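You operate a simulated robot arm through the tools that you are given. There is no shell and no other tool.

You run a simulated robot arm. Do the job below in one go: nothing can be reset, and whatever is moved stays where it is left.

Task
Reset the tripped relay board, then press the key under card L1,L4.
Fine: one press; at the cell box, slider to 0, lever off and on again, slider back to RUN; leave the other keys and the plugs.

Only the result counts: the job must be done as asked and must still hold three seconds after the hand-in. Knocking over, shifting, dropping, spilling or breaking anything else fails it.

Robot
A 7-joint arm with a two-finger parallel gripper, fixed in place. Base frame: the origin is at the foot of the arm, x ahead of it, y to its left, z up; the work surface is at about z = 0.915. Lengths are in m, angles in degrees, forces in N, time in s.
Its first joint turns from -149.0 to 149.0 degrees. Payload 3.43 kg.
Tool frame: the origin (TCP) lies between the finger pads and is the grasp point; the fingertips stand 0.03 m ahead of it; z points along the fingers, y is the line along which they close. Largest opening 0.094 m; finger width 0.028, thickness 0.01; the body of the gripper, 0.05 by 0.096 m, starts 0.055 m behind the TCP.
Orientation is told as [roll, pitch, yaw] about the base's x, y, z axes, in that order, counted from this pose: with the fingers straight down and closing along the base's y, the tool's x points along the base's -x, its y along +y and its z along -z.

Tools
- The arm moves only by the tool jog_arm. Its argument "rows" is a list of rows, each a list of 7 numbers: the shift along the tool's x, y, z in m, then the turn, a rotation vector about the tool's x, y, z in degrees, then the closure in counts, from 0 (fully open) to 255 (shut). In form: [[dx, dy, dz, wx, wy, wz, hand], ...]. A call has 1 to 20 rows; each row shifts and turns the commanded pose from where the row before left it, along the tool's axes as they then stand. Each row takes 0.2 s and may step no farther than 0.05 m and 8.6 degrees from the row before; otherwise, or with a gripper value out of range, the whole call is refused. Where a pose cannot be reached the arm comes as near as it can. A force on the tool above 50 N (or 10 N above the force at the start of the call, whichever is more), or a blocked arm, ends the call early, and 0.2 s more pass. The fingers move at their own pace (about 0.045 m/s each) and stop on an object; they squeeze with about 29 N. The grip force told is the motor's: it shows also when the fingers shut on nothing. Time passes only in rows, and 0.2 s behind the last, so rows that do not move let the fingers close. The reply holds the time, the measured pose of the TCP, the force on the tool along the base axes, the opening and the grip force, in the units named above and with some noise, with the torque about the TCP (base axes, N m) and any sound that the robot's microphone picked up.
- Cameras (640 x 400 px; columns grow to the right, rows downward): "scene" is fixed at [0.0511, 0.6514, 1.6536]; the picture's right is [0.99, -0.11, 0.00], its down [-0.10, -0.88, -0.46] and it looks along [0.05, 0.46, -0.89] (base axes); focal length 288 px, centre (320, 200). "wrist" rides on the gripper at [0.076, 0.014, -0.102] in the tool frame; the picture's right is [-0.18, 0.98, 0.00], its down [-0.75, -0.14, -0.64] and it looks along [-0.63, -0.12, 0.77] (tool axes); focal length 243 px, centre (320, 200). There is no depth. A picture from a camera that has moved, and an enlarged one, comes with that camera's place and axes in the base frame and with its lens.
- snapshot(camera): a new picture of that camera. The clock stands still meanwhile.
- close_up(camera, box): a new picture of the part [left, top, right, bottom] of that camera's present view, enlarged. The clock stands still meanwhile.
- job_done(): hands the job in; it is judged then, once.

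Nothing tells you positions but the pictures and the camera data. Unless the task says otherwise, let go and move clear before handing in.

The tools are called after "Request:" as a command line: name --pt "numbers of a row" for each row, then --argument value for the rest, lists and objects as JSON in quotes. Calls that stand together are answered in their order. jog_arm: Moves the arm, as the interface text tells. Its arguments: {"type":"object","properties":{"rows":{"type":"array"}},"required":["rows"]} The other tools are called the same way: snapshot (camera) takes a picture; close_up (camera, box) takes an enlarged picture of a part of a camera's view; job_done () hands the job in.

At the start:

```text
t: 0.0
tool_pos: [0.2808, 0.947, 1.2451]
orientation: [0.0, 0.1, 0.0]
contact_force: [-0.4, 0.0, -0.1]
ft_torque: [0.02, -0.01, 0.01]
opening: 0.0937
grasp_force: 0.1
```

scene: 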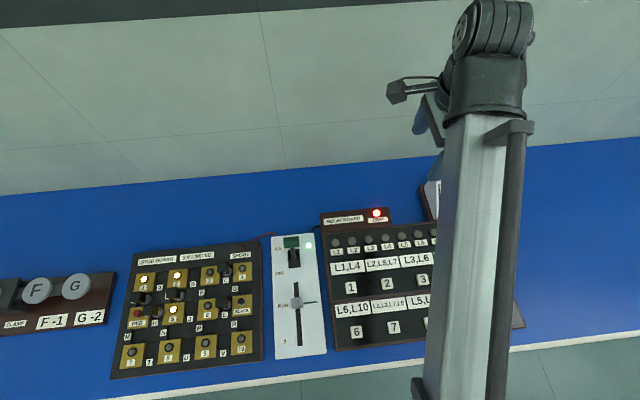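
wrist: 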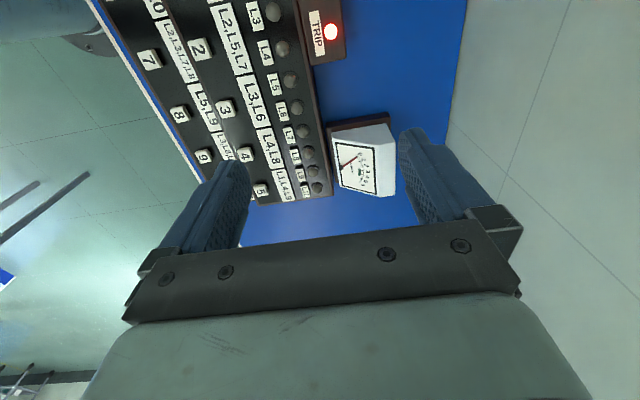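

I see a stud board on the left, a cell box with a lever and a slider in the middle, and a relay board with a lit TRIP lamp and numbered keys under cards on the right. I'll look closer before moving.

Request:
close_up --camera "scene" --box '[260, 200, 440, 370]'

Request:
close_up --camera "scene" --box '[100, 230, 270, 390]'

Request:
close_up --camera "scene" --box '[265, 225, 330, 365]'

Request:
close_up --camera "wrist" --box '[90, 0, 400, 210]'

```text
2.35 times, centred on (350, 285) of scene
camera zoom: at [0.0511, 0.6514, 1.6536], right [0.99, -0.11, 0.0], down [-0.1, -0.88, -0.46], along [0.05, 0.46, -0.89], focal length 679 px, centre (249, 0)
```

zoom: 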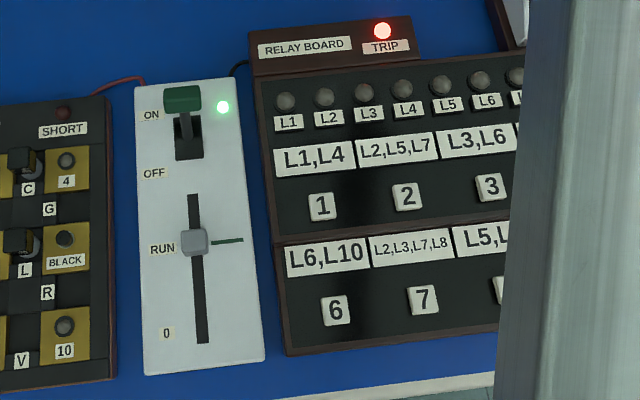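

```text
2.50 times, centred on (185, 310) of scene
camera zoom: at [0.0511, 0.6514, 1.6536], right [0.99, -0.11, 0.0], down [-0.1, -0.88, -0.46], along [0.05, 0.46, -0.89], focal length 721 px, centre (658, -75)
```

zoom: 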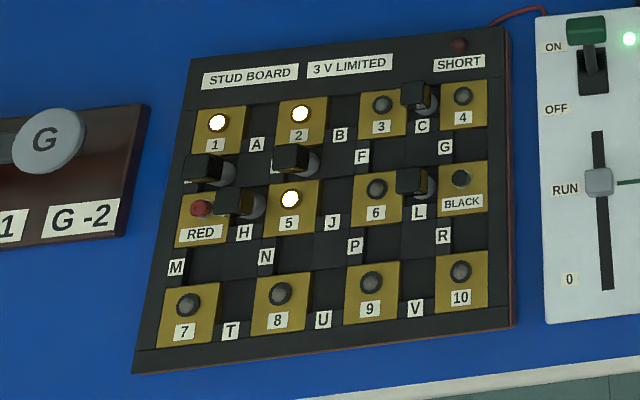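

```text
2.86 times, centred on (298, 295) of scene
camera zoom: at [0.0511, 0.6514, 1.6536], right [0.99, -0.11, 0.0], down [-0.1, -0.88, -0.46], along [0.05, 0.46, -0.89], focal length 824 px, centre (384, -71)
```

zoom: 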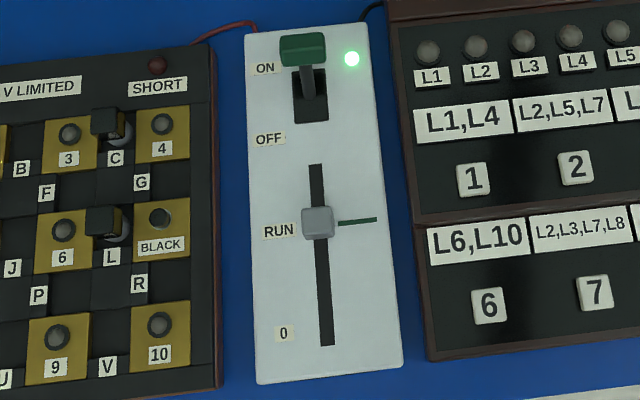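

```text
1.90 times, centred on (245, 105) of wrist
camera zoom: at [0.2047, 0.9621, 1.3467], right [0.18, 0.98, 0.0], down [0.75, -0.14, 0.64], along [0.63, -0.12, -0.77], focal length 462 px, centre (463, 381)
```

zoom: 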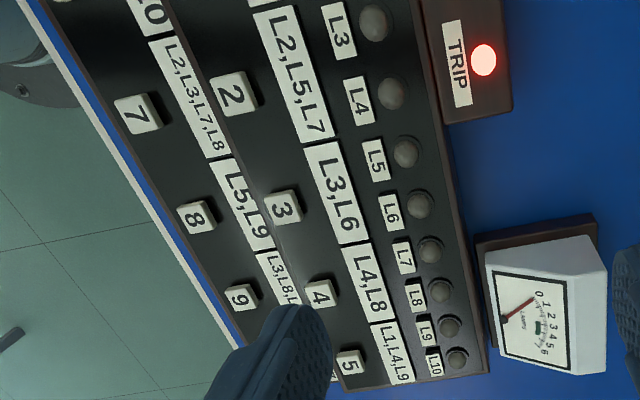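

The boards lie on the bench at roughly y 0.70 to 0.92, with the cell box near x = 0 and key 1 near (0.14, 0.77). I'll stay high and swing the hand to the left so the wrist camera can see the cell box.

Request:
jog_arm --pt "0.045 -0.012 0.003 0 0 0 0" --pt "0.045 -0.012 0.003 0 0 0 0" --pt "0.045 -0.012 0.003 0 0 0 0" --pt "0.045 -0.012 0.003 0 0 0 0" --pt "0.045 -0.012 0.003 0 0 0 0" --pt "0.045 -0.012 0.003 0 0 0 0" --pt "0.045 -0.012 0.003 0 0 0 0" --pt "0.045 -0.012 0.003 0 0 0 0" --pt "0.045 -0.012 0.003 0 0 0 0" --pt "0.045 -0.012 0.003 0 0 0 0" --pt "0 0 0 0 0 0 0"

```text
t: 2.4
tool_pos: [-0.1702, 0.8306, 1.2131]
orientation: [0.6, 0.2, -0.1]
contact_force: [-0.4, 0.7, -0.2]
ft_torque: [-0.02, 0.0, 0.0]
opening: 0.0942
grasp_force: 0.0
```

The hand has moved to about (-0.17, 0.83, 1.21), with nothing touched. I'll look from both cameras.

Request:
snapshot --camera "wrist"

Request:
snapshot --camera "scene"

```text
taken
camera wrist: at [-0.2459, 0.8438, 1.317], right [0.19, 0.98, 0.01], down [0.76, -0.15, 0.64], along [0.63, -0.11, -0.77], focal length 243 px, centre (320, 200)
```

wrist: 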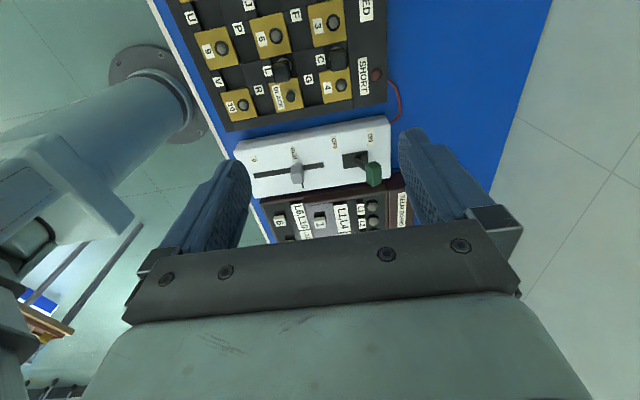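

```text
taken
```

scene: 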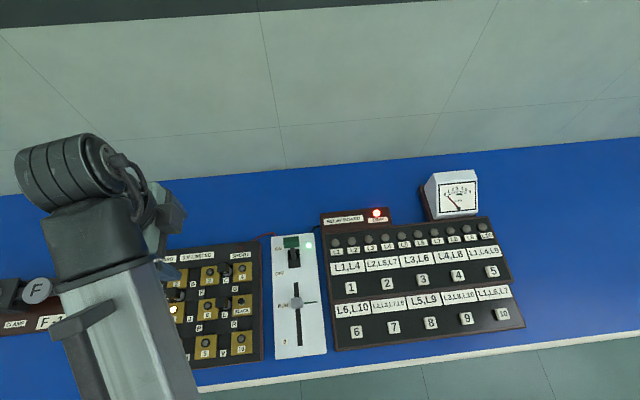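

Request:
close_up --camera "wrist" --box '[220, 100, 420, 250]'

Request:
close_up --camera "scene" --box '[310, 190, 530, 360]'

Request:
close_up --camera "scene" --box '[262, 225, 342, 295]'

Request:
close_up --camera "scene" --box '[262, 275, 362, 365]'

```text
2.67 times, centred on (320, 175) of wrist
camera zoom: at [-0.2459, 0.8438, 1.317], right [0.19, 0.98, 0.01], down [0.76, -0.15, 0.64], along [0.63, -0.11, -0.77], focal length 647 px, centre (320, 267)
```

zoom: 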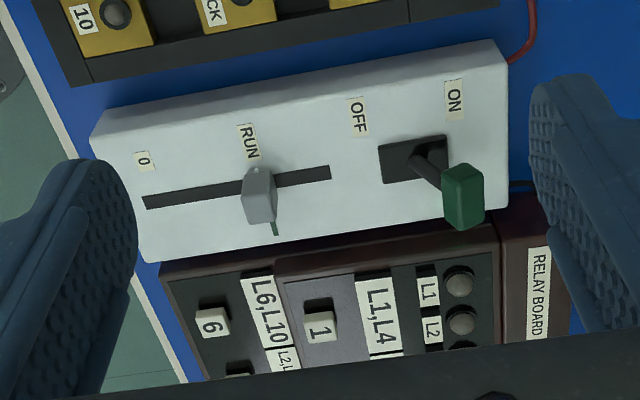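

```text
2.35 times, centred on (420, 275) of scene
camera zoom: at [0.0511, 0.6514, 1.6536], right [0.99, -0.11, 0.0], down [-0.1, -0.88, -0.46], along [0.05, 0.46, -0.89], focal length 679 px, centre (85, 24)
```

zoom: 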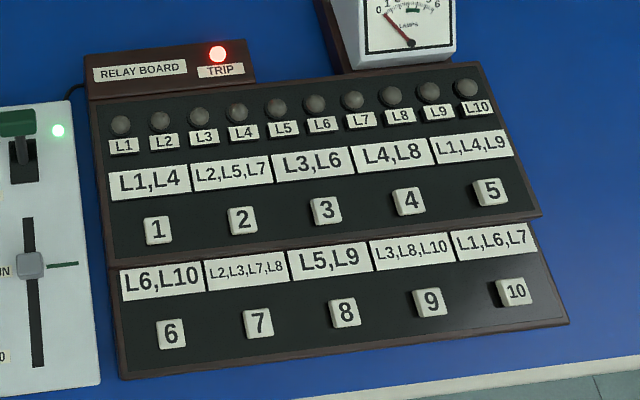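

```text
5.71 times, centred on (302, 260) of scene
camera zoom: at [0.0511, 0.6514, 1.6536], right [0.99, -0.11, 0.0], down [-0.1, -0.88, -0.46], along [0.05, 0.46, -0.89], focal length 1649 px, centre (423, -143)
```

zoom: 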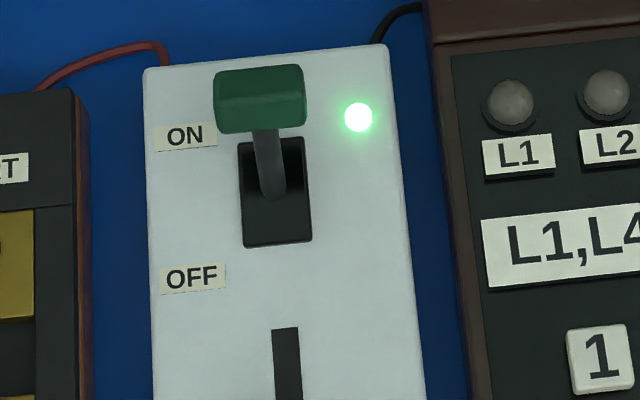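

```text
4.44 times, centred on (312, 320) of scene
camera zoom: at [0.0511, 0.6514, 1.6536], right [0.99, -0.11, 0.0], down [-0.1, -0.88, -0.46], along [0.05, 0.46, -0.89], focal length 1282 px, centre (356, -333)
```

zoom: 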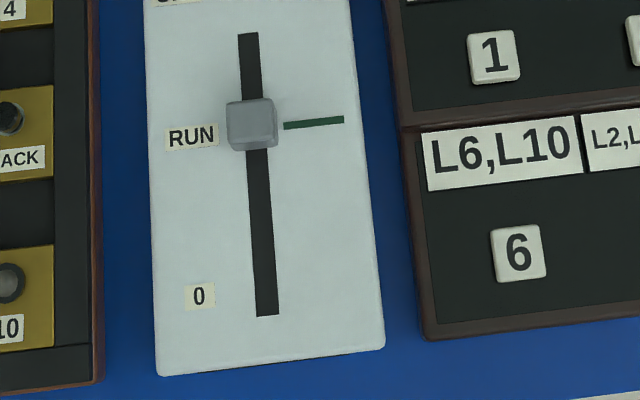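

From the two views I place the lever handle (ON) near (0.006, 0.896, 0.96) and the slider knob near (0.007, 0.755). The 0 end of the slot is near y 0.67, and the box is in line with the base axes. I'll bring the wrist camera closer to check the heights.

Request:
jog_arm --pt "-0.012 -0.006 0.038 0 0 0 0" --pt "-0.012 -0.006 0.038 0 0 0 0" --pt "-0.012 -0.006 0.038 0 0 0 0" --pt "-0.012 -0.006 0.038 0 0 0 0" --pt "0 0 0 0 0 0 0"

Request:
snapshot --camera "wrist"

Request:
close_up --camera "wrist" --box '[180, 60, 420, 230]'

```text
t: 3.6
tool_pos: [-0.1204, 0.8062, 1.0642]
orientation: [0.0, 0.0, 0.0]
contact_force: [-0.2, -0.3, 0.1]
ft_torque: [-0.01, -0.01, 0.01]
opening: 0.0939
grasp_force: 0.1
```

```text
taken
camera wrist: at [-0.1971, 0.8211, 1.1664], right [0.18, 0.98, 0.0], down [0.75, -0.14, 0.64], along [0.63, -0.12, -0.77], focal length 243 px, centre (320, 200)
```

wrist: 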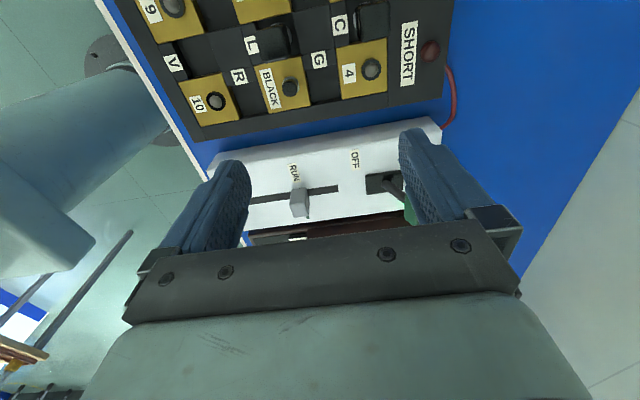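

```text
2.35 times, centred on (300, 145) of wrist
camera zoom: at [-0.1971, 0.8211, 1.1664], right [0.18, 0.98, 0.0], down [0.75, -0.14, 0.64], along [0.63, -0.12, -0.77], focal length 571 px, centre (367, 329)
```

zoom: 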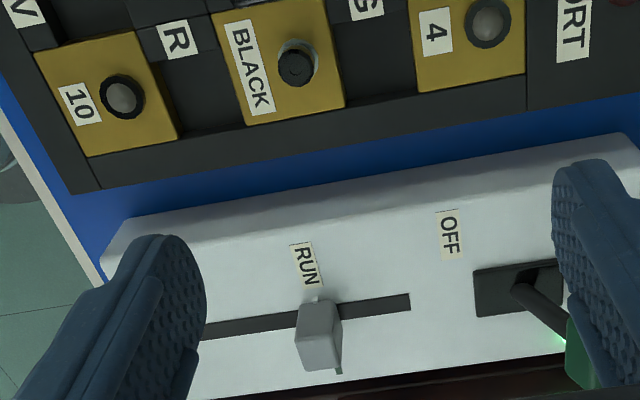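

The box face seems to sit a little lower than I expected, near z 0.90. I'll check that against the table edge and the board corners before going down.

Request:
close_up --camera "wrist" --box '[90, 80, 250, 180]'

Request:
close_up --camera "scene" --box '[240, 220, 340, 300]'

Request:
close_up --camera "scene" --box '[200, 300, 360, 400]'

```text
4.00 times, centred on (170, 130) of wrist
camera zoom: at [-0.1971, 0.8211, 1.1664], right [0.18, 0.98, 0.0], down [0.75, -0.14, 0.64], along [0.63, -0.12, -0.77], focal length 970 px, centre (920, 480)
```

zoom: 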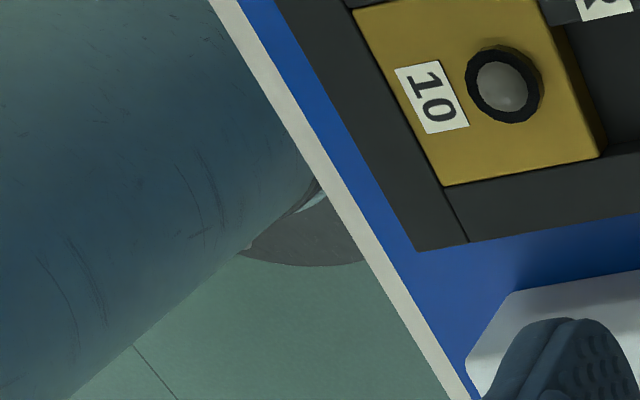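

```text
5.00 times, centred on (290, 260) of scene
camera zoom: at [0.0511, 0.6514, 1.6536], right [0.99, -0.11, 0.0], down [-0.1, -0.88, -0.46], along [0.05, 0.46, -0.89], focal length 1443 px, centre (470, -100)
```

zoom: 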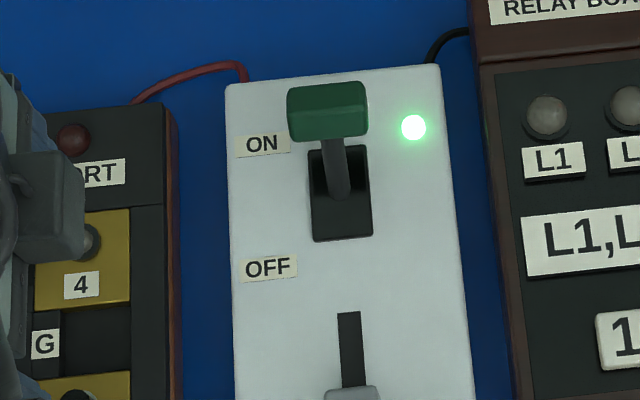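

```text
4.00 times, centred on (280, 350) of scene
camera zoom: at [0.0511, 0.6514, 1.6536], right [0.99, -0.11, 0.0], down [-0.1, -0.88, -0.46], along [0.05, 0.46, -0.89], focal length 1154 px, centre (480, -400)
```

zoom: 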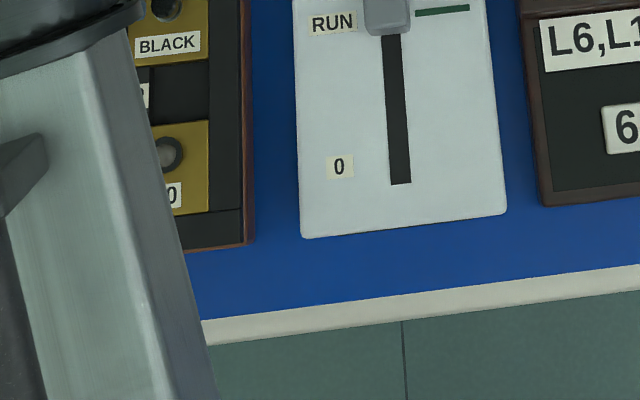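

The bench itself seems lower than the box top, so the box stands some centimetres proud of it. I'll zoom in on the knob, the lever and key 1 for tighter heights.

Request:
close_up --camera "wrist" --box '[270, 140, 410, 230]'

Request:
close_up --camera "scene" --box '[270, 280, 330, 320]'

Request:
close_up --camera "scene" --box '[320, 230, 400, 310]'

```text
4.44 times, centred on (340, 185) of wrist
camera zoom: at [-0.1971, 0.8211, 1.1664], right [0.18, 0.98, 0.0], down [0.75, -0.14, 0.64], along [0.63, -0.12, -0.77], focal length 1078 px, centre (231, 267)
```

zoom: 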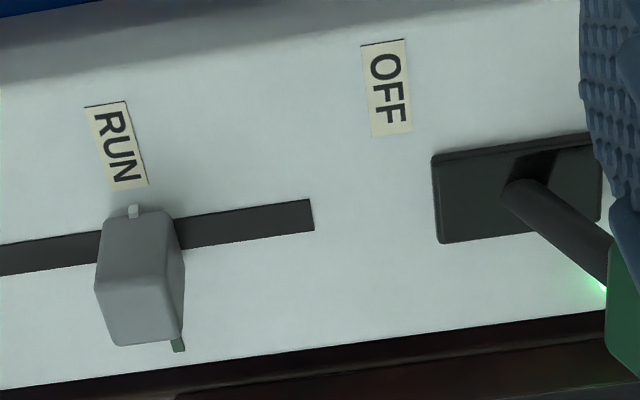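

```text
10.00 times, centred on (300, 300) of scene
camera zoom: at [0.0511, 0.6514, 1.6536], right [0.99, -0.11, 0.0], down [-0.1, -0.88, -0.46], along [0.05, 0.46, -0.89], focal length 2885 px, centre (520, -800)
```

zoom: 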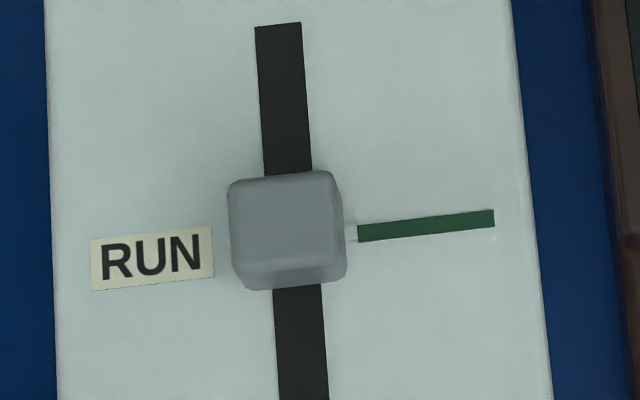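

```text
5.00 times, centred on (360, 270) of scene
camera zoom: at [0.0511, 0.6514, 1.6536], right [0.99, -0.11, 0.0], down [-0.1, -0.88, -0.46], along [0.05, 0.46, -0.89], focal length 1443 px, centre (120, -150)
```

zoom: 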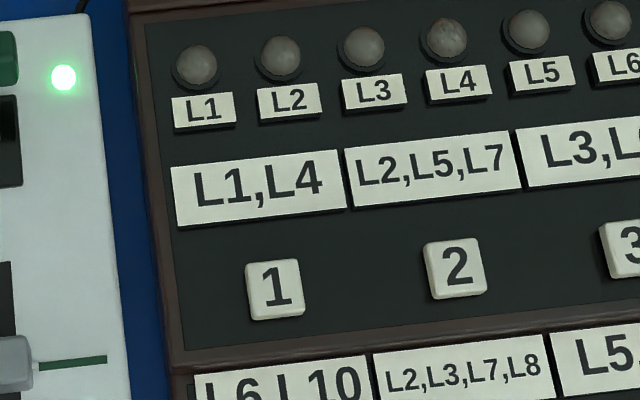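

The slider knob is a block about 25 mm square and 30 mm tall, standing on the box face. I'll bring the open hand above it, tips still clear at z of about 1.0, and look down with the wrist camera.

Request:
jog_arm --pt "-0.032 -0.0128 0.004 0 0 0 0" --pt "-0.032 -0.0128 0.004 0 0 0 0" --pt "-0.032 -0.0128 0.004 0 0 0 0" --pt "-0.0314 -0.0128 0.004 0 0 0 0" --pt "0 0 0.018 0 0 0 0" --pt "0 0 0 0 0 0 0"

Request:
snapshot --camera "wrist"

Request:
close_up --camera "wrist" --box '[220, 60, 420, 230]'

Request:
snapshot --camera "scene"

```text
t: 5.0
tool_pos: [0.0062, 0.7524, 1.0286]
orientation: [0.0, 0.0, -0.1]
contact_force: [0.3, -0.5, 0.7]
ft_torque: [-0.01, -0.01, 0.0]
opening: 0.094
grasp_force: 0.0
```

```text
taken
camera wrist: at [-0.0699, 0.7679, 1.1312], right [0.18, 0.98, 0.0], down [0.75, -0.14, 0.64], along [0.63, -0.12, -0.77], focal length 243 px, centre (320, 200)
```

wrist: 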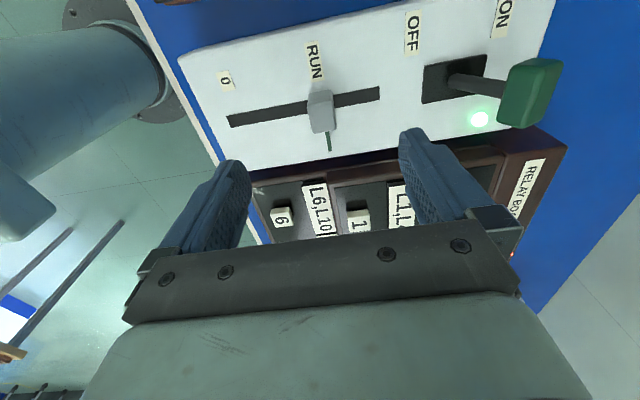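

```text
2.35 times, centred on (320, 145) of wrist
camera zoom: at [-0.0699, 0.7679, 1.1312], right [0.18, 0.98, 0.0], down [0.75, -0.14, 0.64], along [0.63, -0.12, -0.77], focal length 571 px, centre (320, 329)
```

zoom: 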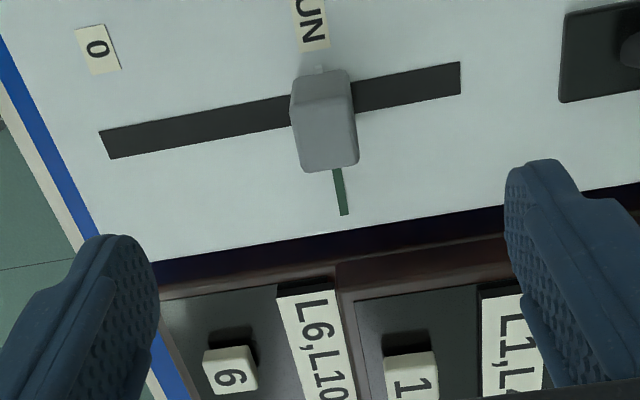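

```text
taken
```

scene: 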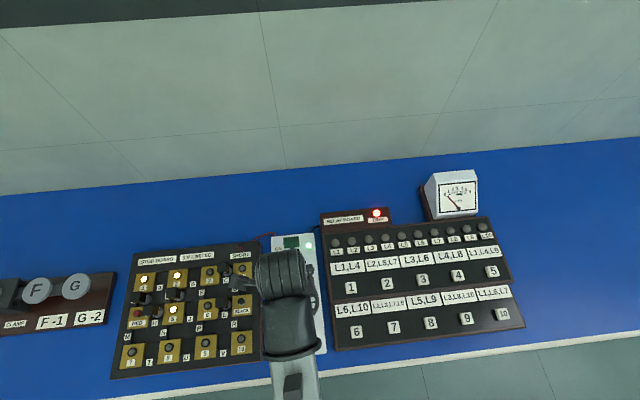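

In this view the box face comes out at z ≈ 0.9015, and the slot runs from y 0.664 to 0.809 at x ≈ 0.006. The knob is at y ≈ 0.758. I'll zoom on the knob for its top height.

Request:
close_up --camera "wrist" --box '[290, 60, 370, 160]'

Request:
close_up --camera "wrist" --box '[400, 0, 580, 150]'

```text
4.00 times, centred on (330, 110) of wrist
camera zoom: at [-0.0699, 0.7679, 1.1312], right [0.18, 0.98, 0.0], down [0.75, -0.14, 0.64], along [0.63, -0.12, -0.77], focal length 970 px, centre (280, 560)
```

zoom: 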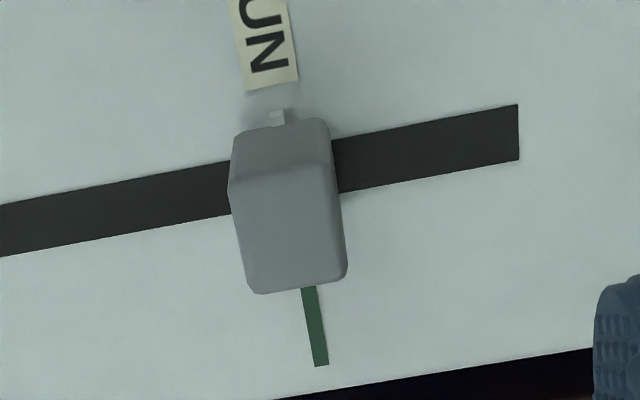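

```text
2.67 times, centred on (490, 75) of wrist
camera zoom: at [-0.0699, 0.7679, 1.1312], right [0.18, 0.98, 0.0], down [0.75, -0.14, 0.64], along [0.63, -0.12, -0.77], focal length 647 px, centre (-133, 533)
```

zoom: 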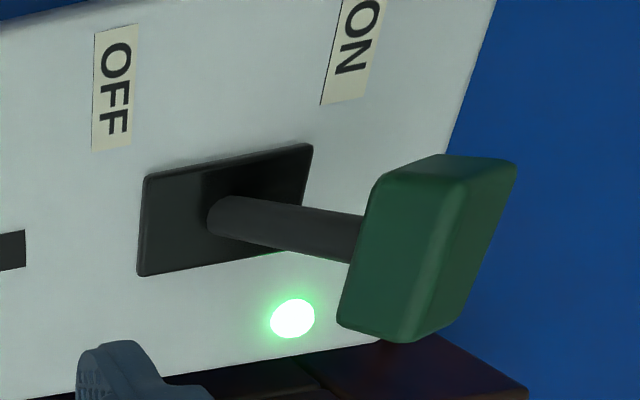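

The knob top is at z ≈ 0.936 and its centre near (0.006, 0.757). I'll centre over it and lower the open fingers around it, tips ending about 12 mm above the face.

Request:
jog_arm --pt "0 0.0055 0.02 0 0 0 0" --pt "0 0 0.02 0 0 0 0" --pt "0 0 0.02 0 0 0 0" --pt "0 0 0.015 0 0 0 0" --pt "0 0 0.01 0 0 0 0" --pt "0 0 0 0 0 0 0"

Request:
snapshot --camera "wrist"

Request:
close_up --camera "wrist" --box '[220, 60, 440, 230]'

```text
t: 6.4
tool_pos: [0.0052, 0.7584, 0.9447]
orientation: [-0.1, 0.0, -0.1]
contact_force: [-0.5, -0.6, 0.9]
ft_torque: [0.0, 0.0, 0.01]
opening: 0.094
grasp_force: 0.1
```

```text
taken
camera wrist: at [-0.0705, 0.7737, 1.0472], right [0.18, 0.98, 0.0], down [0.75, -0.14, 0.64], along [0.63, -0.12, -0.77], focal length 243 px, centre (320, 200)
```

wrist: 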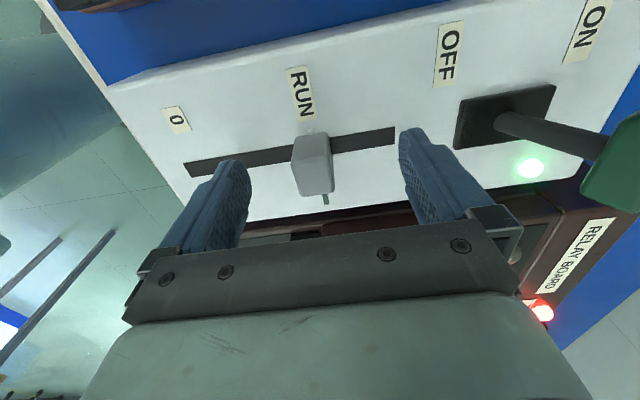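

```text
2.35 times, centred on (330, 145) of wrist
camera zoom: at [-0.0705, 0.7737, 1.0472], right [0.18, 0.98, 0.0], down [0.75, -0.14, 0.64], along [0.63, -0.12, -0.77], focal length 571 px, centre (296, 329)
```

zoom: 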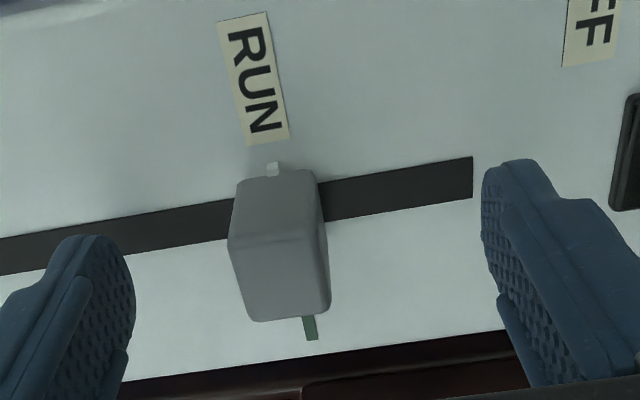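

The fingers straddle the knob with tips well short of the face, and the knob sits about 3 mm to -y of centre. I'll correct that, go down 5 mm and close on it.

Request:
jog_arm --pt "0 -0.003 0.003 0 0 0 0" --pt "0 0 0.003 0 0 0 0" --pt "0 0 0 0 0 0 255" --pt "0 0 0 0 0 0 255" --pt "0 0 0 0 0 0 255" --pt "0 0 0 0 0 0 255" --pt "0 0 0 0 0 0 255" --pt "0 0 0 0 0 0 255"

Request:
close_up --camera "wrist" --box '[220, 60, 440, 230]'

```text
t: 8.2
tool_pos: [0.006, 0.754, 0.9384]
orientation: [0.0, 0.0, 0.0]
contact_force: [0.3, -1.2, 0.1]
ft_torque: [-0.1, 0.01, 0.03]
opening: 0.0264
grasp_force: 45.1
```

```text
2.35 times, centred on (330, 145) of wrist
camera zoom: at [-0.0702, 0.7699, 1.0407], right [0.18, 0.98, 0.0], down [0.75, -0.14, 0.64], along [0.63, -0.12, -0.77], focal length 571 px, centre (296, 329)
```

zoom: 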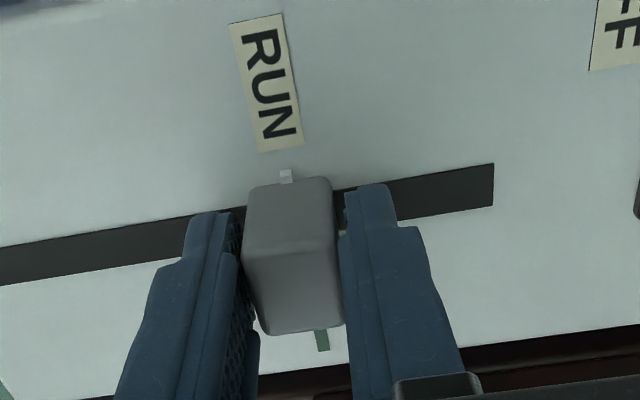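

The knob is gripped (opening 26 mm, almost no side force). I'll slide it toward 0 along -y, most of the way first.

Request:
jog_arm --pt "0 -0.008 0 0 0 0 255" --pt "0 -0.012 0 0 0 0 255" --pt "0 -0.012 0 0 0 0 255" --pt "0 -0.012 0 0 0 0 255" --pt "0 -0.012 0 0 0 0 255" --pt "0 -0.01 0 0 0 0 255" --pt "0 -0.004 0 0 0 0 255" --pt "0 0 0 0 0 0 255"

Request:
close_up --camera "wrist" --box '[220, 60, 440, 230]'

Request:
snapshot --camera "scene"

```text
t: 10.0
tool_pos: [0.0043, 0.6845, 0.9388]
orientation: [0.1, -0.1, -0.1]
contact_force: [2.6, 0.0, 27.6]
ft_torque: [0.05, -0.56, -0.07]
opening: 0.0261
grasp_force: 45.0
```

```text
2.35 times, centred on (330, 145) of wrist
camera zoom: at [-0.0703, 0.6993, 1.0407], right [0.19, 0.98, 0.0], down [0.75, -0.14, 0.64], along [0.63, -0.12, -0.77], focal length 571 px, centre (296, 329)
```

zoom: 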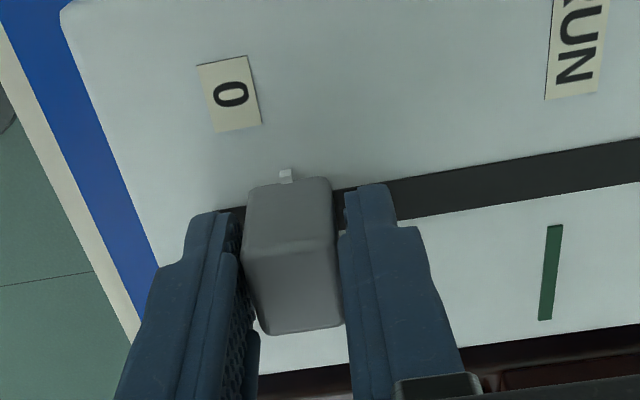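

```text
taken
```

scene: 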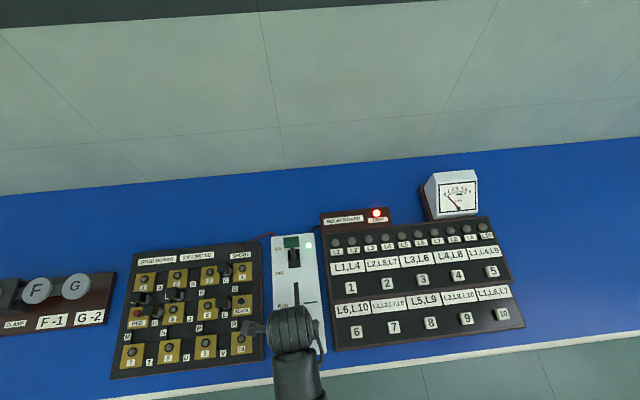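

The slider is most of the way and the stud lamps have gone dark, but there is about 28 N of vertical load on the hand. I'll ease the grip, lift 2 mm and see whether the load goes away.

Request:
jog_arm --pt "0 0 0 0 0 0 165" --pt "0 0 0 0 0 0 165" --pt "0 0 -0.001 0 0 0 165" --pt "0 0 -0.001 0 0 0 165" --pt "0 0 0 0 0 0 165"

Request:
close_up --camera "wrist" --box '[220, 60, 440, 230]'

```text
t: 11.2
tool_pos: [0.0051, 0.6846, 0.9394]
orientation: [0.0, -0.1, -0.1]
contact_force: [-0.3, 0.2, 1.0]
ft_torque: [0.02, 0.05, 0.01]
opening: 0.0332
grasp_force: 0.0
```

```text
2.35 times, centred on (330, 145) of wrist
camera zoom: at [-0.0699, 0.6999, 1.0422], right [0.18, 0.98, 0.0], down [0.75, -0.14, 0.64], along [0.63, -0.12, -0.77], focal length 571 px, centre (296, 329)
```

zoom: 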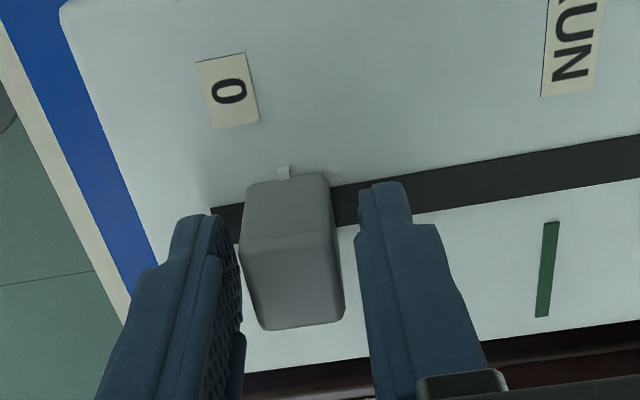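

The load is gone and the knob stays where I left it. With the fingers loosely around it I'll push on in small steps to the 0 end.

Request:
jog_arm --pt "0 -0.003 0 0 0 0 165" --pt "0 -0.003 0 0 0 0 165" --pt "0 -0.003 0 0 0 0 165" --pt "0 -0.002 0 0 0 0 165" --pt "0 0 0 0 0 0 165"

Request:
close_up --camera "wrist" --box '[220, 60, 440, 230]'

```text
t: 12.4
tool_pos: [0.0044, 0.6726, 0.9409]
orientation: [0.0, 0.0, 0.0]
contact_force: [-1.0, 0.4, -0.1]
ft_torque: [0.04, 0.0, -0.03]
opening: 0.0332
grasp_force: 0.0
```

```text
2.35 times, centred on (330, 145) of wrist
camera zoom: at [-0.0699, 0.6882, 1.0418], right [0.18, 0.98, 0.0], down [0.75, -0.14, 0.64], along [0.63, -0.12, -0.77], focal length 571 px, centre (296, 329)
```

zoom: 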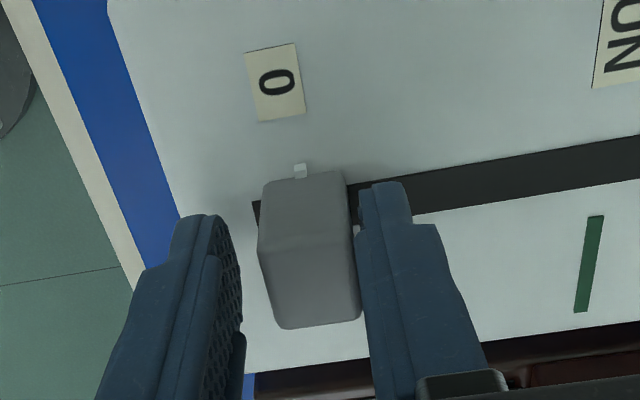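

The pointer is now level with the 0 mark. I'll nudge slightly further to feel whether that is the end stop.

Request:
jog_arm --pt "0 -0.001 0 0 0 0 165" --pt "0 -0.001 0 0 0 0 165" --pt "0 0 0 0 0 0 165"

Request:
close_up --camera "wrist" --box '[220, 60, 440, 230]'

```text
t: 13.2
tool_pos: [0.0049, 0.6714, 0.9389]
orientation: [0.1, 0.0, -0.2]
contact_force: [0.0, 0.5, 1.1]
ft_torque: [0.0, -0.03, -0.02]
opening: 0.0334
grasp_force: 0.2
```

```text
2.35 times, centred on (330, 145) of wrist
camera zoom: at [-0.0702, 0.6865, 1.0418], right [0.18, 0.98, 0.0], down [0.75, -0.14, 0.64], along [0.63, -0.12, -0.77], focal length 571 px, centre (296, 329)
```

zoom: 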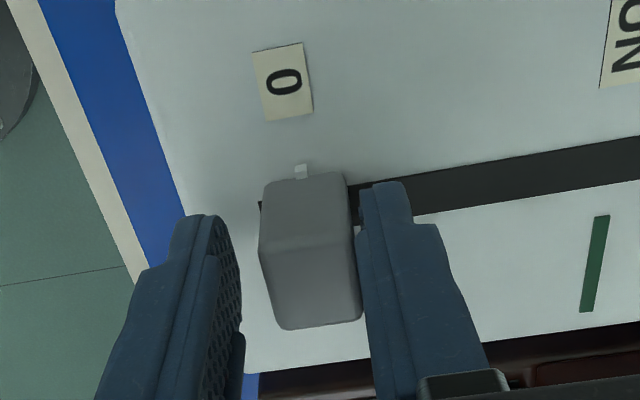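

The pointer lines up with 0. I'll open, lift straight off, and move the hand aside so the fixed camera can confirm.

Request:
jog_arm --pt "0 0 0 0 0 0 100" --pt "0 0 0 0 0 0 60" --pt "0 0 -0.02 0 0 0 0" --pt "0 0 -0.04 0 0 0 0" --pt "0 0 -0.045 0 0 0 0" --pt "0.04 0.02 -0.01 0 0 0 0" --pt "0.04 0.02 -0.01 0 0 0 0" --pt "0.04 0.02 0 0 0 0 0" --pt "0.04 0.02 0 0 0 0 0" --pt "0 0 0 0 0 0 0"

Request:
close_up --camera "scene" --box '[262, 225, 342, 295]'

Request:
close_up --camera "scene" --box '[262, 280, 342, 360]'

Request:
snapshot --camera "scene"

```text
t: 15.4
tool_pos: [-0.1531, 0.7503, 1.0664]
orientation: [0.0, 0.1, 0.0]
contact_force: [0.2, -0.1, 0.0]
ft_torque: [-0.01, 0.03, 0.01]
opening: 0.0942
grasp_force: 0.1
```

```text
5.71 times, centred on (302, 260) of scene
camera zoom: at [0.0511, 0.6514, 1.6536], right [0.99, -0.11, 0.0], down [-0.1, -0.88, -0.46], along [0.05, 0.46, -0.89], focal length 1649 px, centre (423, -143)
```

zoom: 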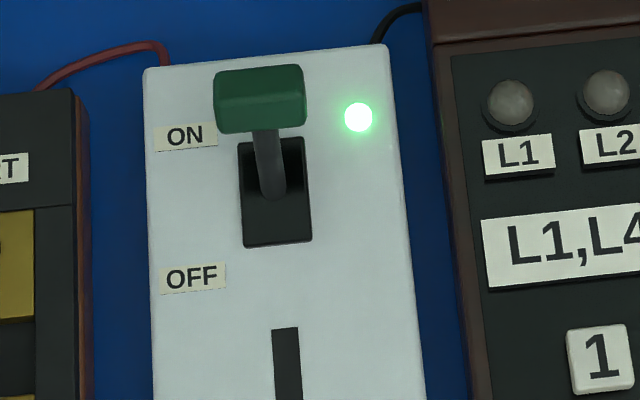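

```text
5.00 times, centred on (302, 320) of scene
camera zoom: at [0.0511, 0.6514, 1.6536], right [0.99, -0.11, 0.0], down [-0.1, -0.88, -0.46], along [0.05, 0.46, -0.89], focal length 1443 px, centre (410, -400)
```

zoom: 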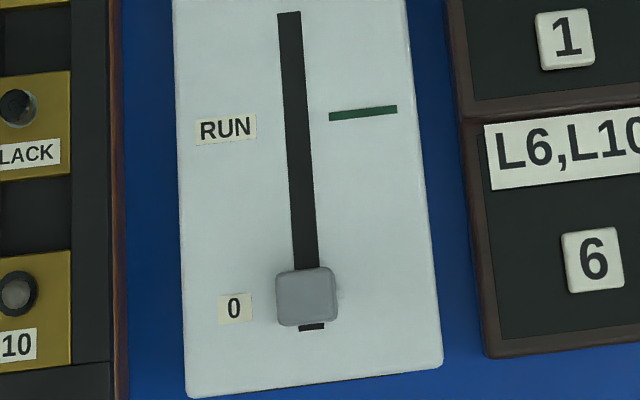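

```text
taken
```

scene: 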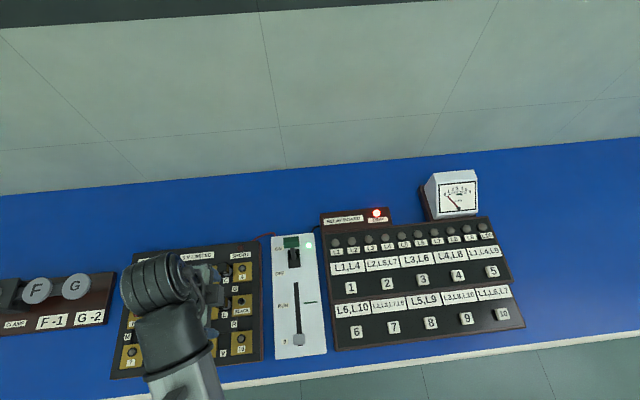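

The fixed camera confirms the slider is on 0, with TRIP still lit and the lever ON. Now I'll move the open hand over the lever handle near (0.006, 0.90, 0.955), staying above it.

Request:
jog_arm --pt "-0.0318 0.0293 0 0 0 0 0" --pt "-0.0318 0.0293 0 0 0 0 0" --pt "-0.0318 0.0293 0 0 0 0 0" --pt "-0.0318 0.0293 0 0 0 0 0" --pt "-0.0318 0.0293 0 0 0 0 0" --pt "0 0 0.02 0 0 0 0" --pt "0 0 0 0 0 0 0"

Request:
snapshot --camera "wrist"

Request:
close_up --camera "wrist" --box '[220, 60, 440, 230]'

```text
t: 17.0
tool_pos: [0.0044, 0.899, 1.044]
orientation: [-0.1, 0.0, 0.0]
contact_force: [0.3, -0.2, -0.5]
ft_torque: [0.0, -0.02, 0.03]
opening: 0.0937
grasp_force: 0.1
```

```text
taken
camera wrist: at [-0.0711, 0.914, 1.1465], right [0.18, 0.98, 0.0], down [0.75, -0.14, 0.64], along [0.63, -0.12, -0.77], focal length 243 px, centre (320, 200)
```

wrist: 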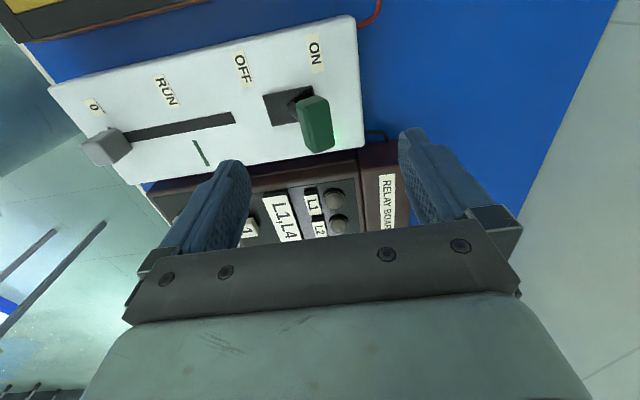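

```text
2.35 times, centred on (330, 145) of wrist
camera zoom: at [-0.0711, 0.914, 1.1465], right [0.18, 0.98, 0.0], down [0.75, -0.14, 0.64], along [0.63, -0.12, -0.77], focal length 571 px, centre (296, 329)
```

zoom: 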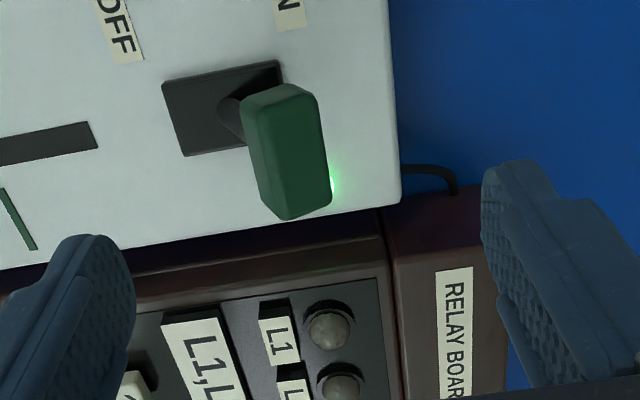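

The handle sits between the open fingers, with the centre at about (0.007, 0.897). I'll go down until the tips are at z of about 0.94, one finger on each side of it.

Request:
jog_arm --pt "-0.002 -0.001 0.02 0 0 0 0" --pt "0 0 0.02 0 0 0 0" --pt "0 0 0.02 0 0 0 0" --pt "0 0 0.014 0 0 0 0" --pt "0 0 0 0 0 0 0"

Request:
snapshot --camera "wrist"

```text
t: 18.2
tool_pos: [0.0079, 0.8971, 0.9689]
orientation: [0.1, 0.0, 0.0]
contact_force: [0.0, 0.0, 1.3]
ft_torque: [0.0, 0.02, -0.01]
opening: 0.0939
grasp_force: 0.0
```

```text
taken
camera wrist: at [-0.0685, 0.9123, 1.072], right [0.18, 0.98, 0.0], down [0.75, -0.14, 0.64], along [0.63, -0.12, -0.77], focal length 243 px, centre (320, 200)
```

wrist: 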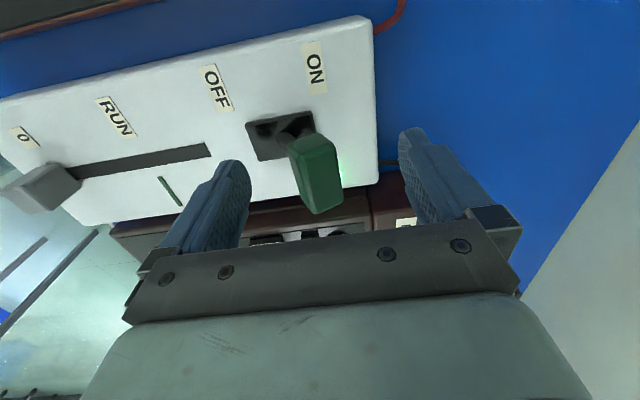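

Both fingers clear the handle. I'll now sweep toward -y so the far finger pushes the lever over toward OFF, stopping partway to check.

Request:
jog_arm --pt "0 -0.012 0 0 0 0 0" --pt "0 -0.012 0 0 0 0 0" --pt "0 -0.006 0 0 0 0 0" --pt "0 -0.006 0 0 0 0 0" --pt "0 -0.006 0 0 0 0 0" --pt "0 -0.006 0 0 0 0 0" --pt "0 -0.006 0 0 0 0 0" --pt "0 -0.006 0 0 0 0 0" --pt "0 0 0 0 0 0 0"

Request:
snapshot --camera "wrist"

```text
t: 19.7
tool_pos: [0.0078, 0.853, 0.9747]
orientation: [0.7, 0.0, 0.0]
contact_force: [0.3, 3.5, 6.2]
ft_torque: [0.31, 0.04, 0.01]
opening: 0.094
grasp_force: 0.1
stopped in row 7: the force on the tool passed its limit at 56 N (the readings are from after the stop); the commanded pose is now the measured one
```

```text
taken
camera wrist: at [-0.0686, 0.8661, 1.077], right [0.18, 0.98, 0.01], down [0.75, -0.15, 0.64], along [0.63, -0.11, -0.77], focal length 243 px, centre (320, 200)
```

wrist: 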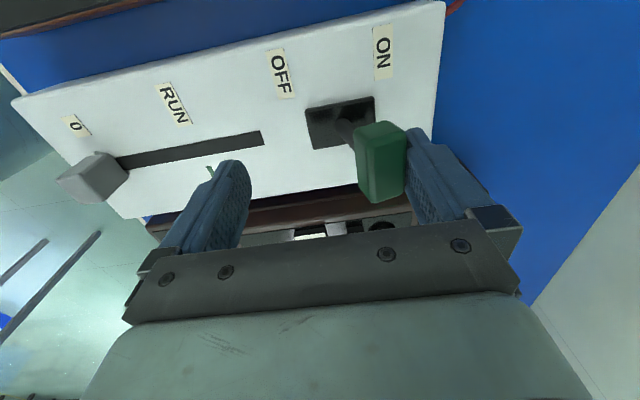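

The lever moved about 10 mm and then the force limit stopped me. A flat push drags against the rising handle, so I'll follow its arc instead, -y together with a little +z.

Request:
jog_arm --pt "0 -0.003 -0.0015 0 0 0 0" --pt "0 -0.003 -0.0015 0 0 0 0" --pt "0 -0.003 -0.0015 0 0 0 0" --pt "0 -0.003 -0.001 0 0 0 0"

Request:
snapshot --camera "wrist"

```text
t: 20.7
tool_pos: [0.007, 0.8393, 0.979]
orientation: [0.6, 0.0, -0.2]
contact_force: [-0.5, -0.8, 2.9]
ft_torque: [0.09, 0.02, 0.04]
opening: 0.0941
grasp_force: 0.0
```

```text
taken
camera wrist: at [-0.0685, 0.8534, 1.0815], right [0.19, 0.98, 0.01], down [0.75, -0.15, 0.64], along [0.63, -0.11, -0.77], focal length 243 px, centre (320, 200)
```

wrist: 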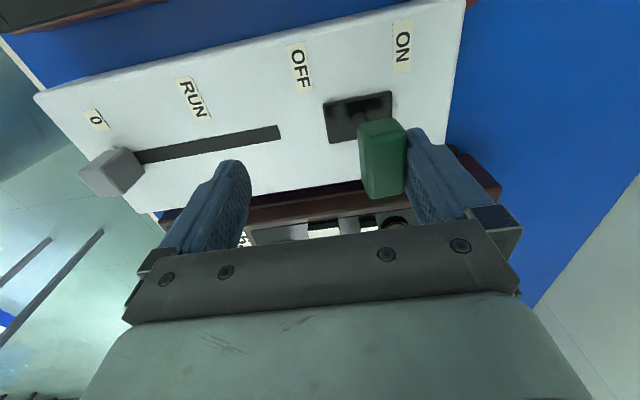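

Following the arc works: the lever is now nearly upright with little force. I'll carry on over the top.

Request:
jog_arm --pt "0 -0.004 -0.0005 0 0 0 0" --pt "0 -0.004 0 0 0 0 0" --pt "0 -0.004 0 0 0 0 0" --pt "0 -0.004 0.0003 0 0 0 0" --pt "0 0 0 0 0 0 0"

Request:
snapshot --camera "wrist"

```text
t: 21.9
tool_pos: [0.0073, 0.8236, 0.9801]
orientation: [0.7, 0.0, -0.1]
contact_force: [0.9, 0.1, 0.4]
ft_torque: [-0.01, -0.03, -0.01]
opening: 0.094
grasp_force: 0.1
```

```text
taken
camera wrist: at [-0.0681, 0.8375, 1.0819], right [0.18, 0.98, 0.01], down [0.75, -0.15, 0.64], along [0.63, -0.11, -0.77], focal length 243 px, centre (320, 200)
```

wrist: 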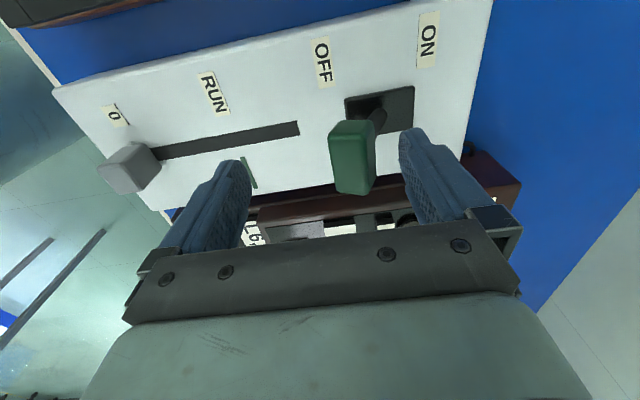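

The lever has snapped over to OFF by itself, the handle now near y 0.845. I'll check the lamps before turning it back on.

Request:
snapshot --camera "scene"

Request:
close_up --camera "scene" --box '[262, 195, 402, 295]'

```text
taken
```

scene: 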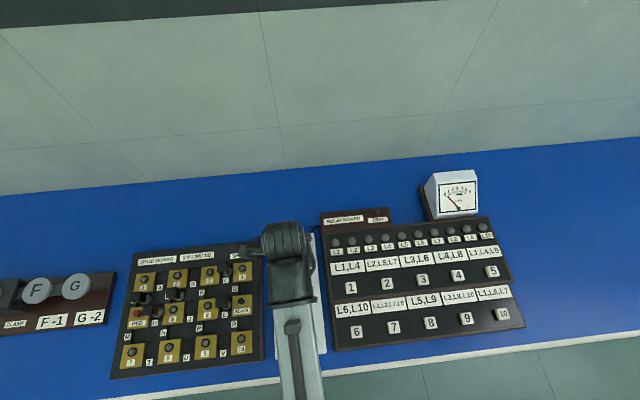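

```text
4.00 times, centred on (332, 245) of scene
camera zoom: at [0.0511, 0.6514, 1.6536], right [0.99, -0.11, 0.0], down [-0.1, -0.88, -0.46], along [0.05, 0.46, -0.89], focal length 1154 px, centre (272, 20)
```

zoom: 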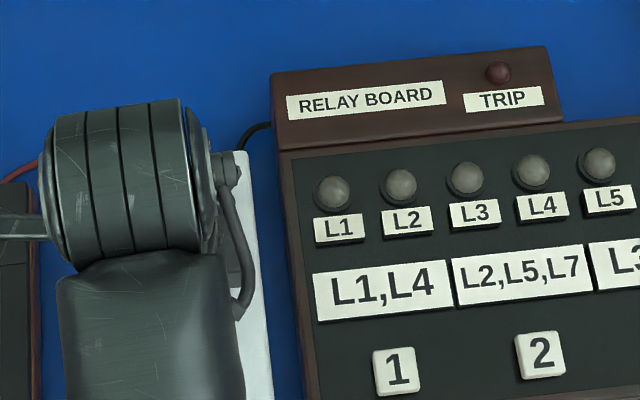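

TRIP has gone dark with the lever off. I'll straighten the small roll, drop back to z of about 0.972, and bring the near finger up to the -y side of the handle.

Request:
jog_arm --pt "0 0.004 0.004 0.6 0 0 0" --pt "0 0.01 0.004 0 0 0 0" --pt "0 0.012 0 0 0 0 0" --pt "0 0.012 0 0 0 0 0" --pt "0 0.008 0 0 0 0 0" --pt "0 0 0 0 0 0 0"

Request:
close_up --camera "wrist" --box '[200, 60, 440, 230]'

```text
t: 23.3
tool_pos: [0.0072, 0.8694, 0.9699]
orientation: [0.1, 0.0, 0.0]
contact_force: [-0.6, 0.2, 0.6]
ft_torque: [0.02, 0.0, 0.02]
opening: 0.0937
grasp_force: 0.0
```

```text
2.35 times, centred on (320, 145) of wrist
camera zoom: at [-0.0679, 0.8849, 1.0729], right [0.18, 0.98, 0.0], down [0.75, -0.14, 0.64], along [0.63, -0.12, -0.77], focal length 571 px, centre (320, 329)
```

zoom: 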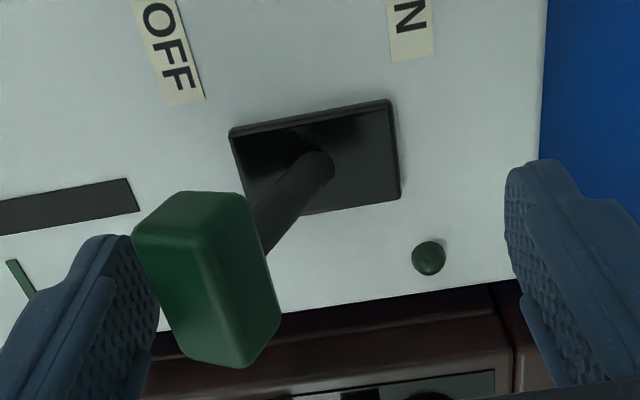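

The box lamp is out, so the power is off. The finger is just short of the handle, and I'll push it back to ON along the arc, +y with a slight rise.

Request:
jog_arm --pt "0 0.003 0 0 0 0 0" --pt "0 0.003 -0.0006 0 0 0 0" --pt "0 0.003 -0.0014 0 0 0 0" --pt "0 0.003 -0.0016 0 0 0 0" --pt "0 0.003 -0.0016 0 0 0 0" --pt "0 0.003 -0.0015 0 0 0 0"

Request:
close_up --camera "wrist" --box '[200, 60, 440, 230]'

```text
t: 24.7
tool_pos: [0.0063, 0.8886, 0.9777]
orientation: [0.1, 0.0, -0.1]
contact_force: [0.5, 0.9, -1.1]
ft_torque: [-0.02, 0.0, 0.0]
opening: 0.0939
grasp_force: 0.0
```

```text
2.35 times, centred on (320, 145) of wrist
camera zoom: at [-0.0691, 0.9037, 1.0805], right [0.18, 0.98, 0.0], down [0.75, -0.14, 0.64], along [0.63, -0.12, -0.77], focal length 571 px, centre (320, 329)
```

zoom: 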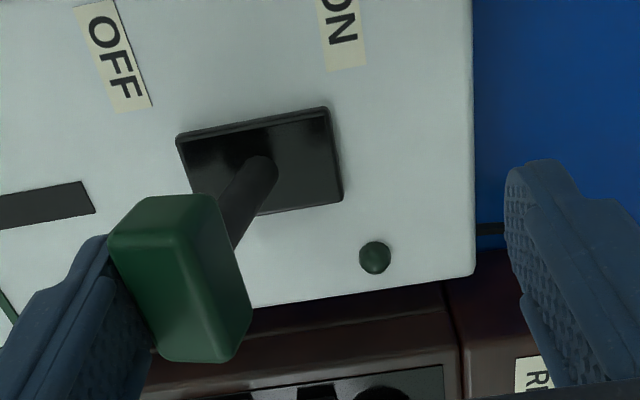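

The lever is coming back with almost no load. I'll continue over the top.

Request:
jog_arm --pt "0 0.003 -0.0013 0 0 0 0" --pt "0 0.003 -0.001 0 0 0 0" --pt "0 0.003 -0.0008 0 0 0 0" --pt "0 0.003 -0.0006 0 0 0 0" --pt "0 0.003 -0.0004 0 0 0 0" --pt "0 0.003 0 0 0 0 0" --pt "0 0.003 0 0 0 0 0"

Request:
close_up --camera "wrist" --box '[200, 60, 440, 230]'

```text
t: 26.3
tool_pos: [0.0072, 0.9093, 0.9827]
orientation: [0.1, 0.1, -0.1]
contact_force: [0.1, 0.5, 0.1]
ft_torque: [0.01, -0.01, 0.01]
opening: 0.0941
grasp_force: 0.1
```

```text
2.35 times, centred on (320, 145) of wrist
camera zoom: at [-0.0685, 0.924, 1.0843], right [0.18, 0.98, 0.0], down [0.75, -0.14, 0.64], along [0.63, -0.12, -0.77], focal length 571 px, centre (320, 329)
```

zoom: 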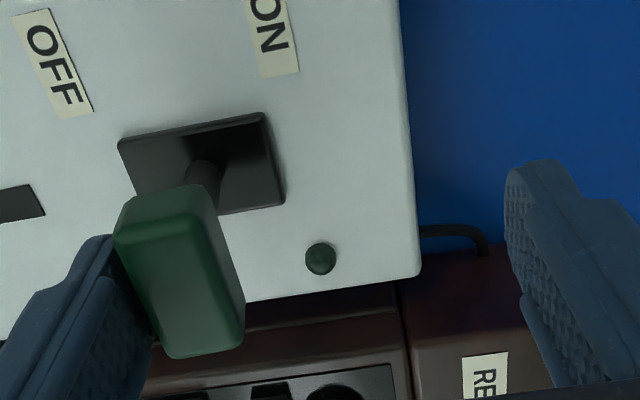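

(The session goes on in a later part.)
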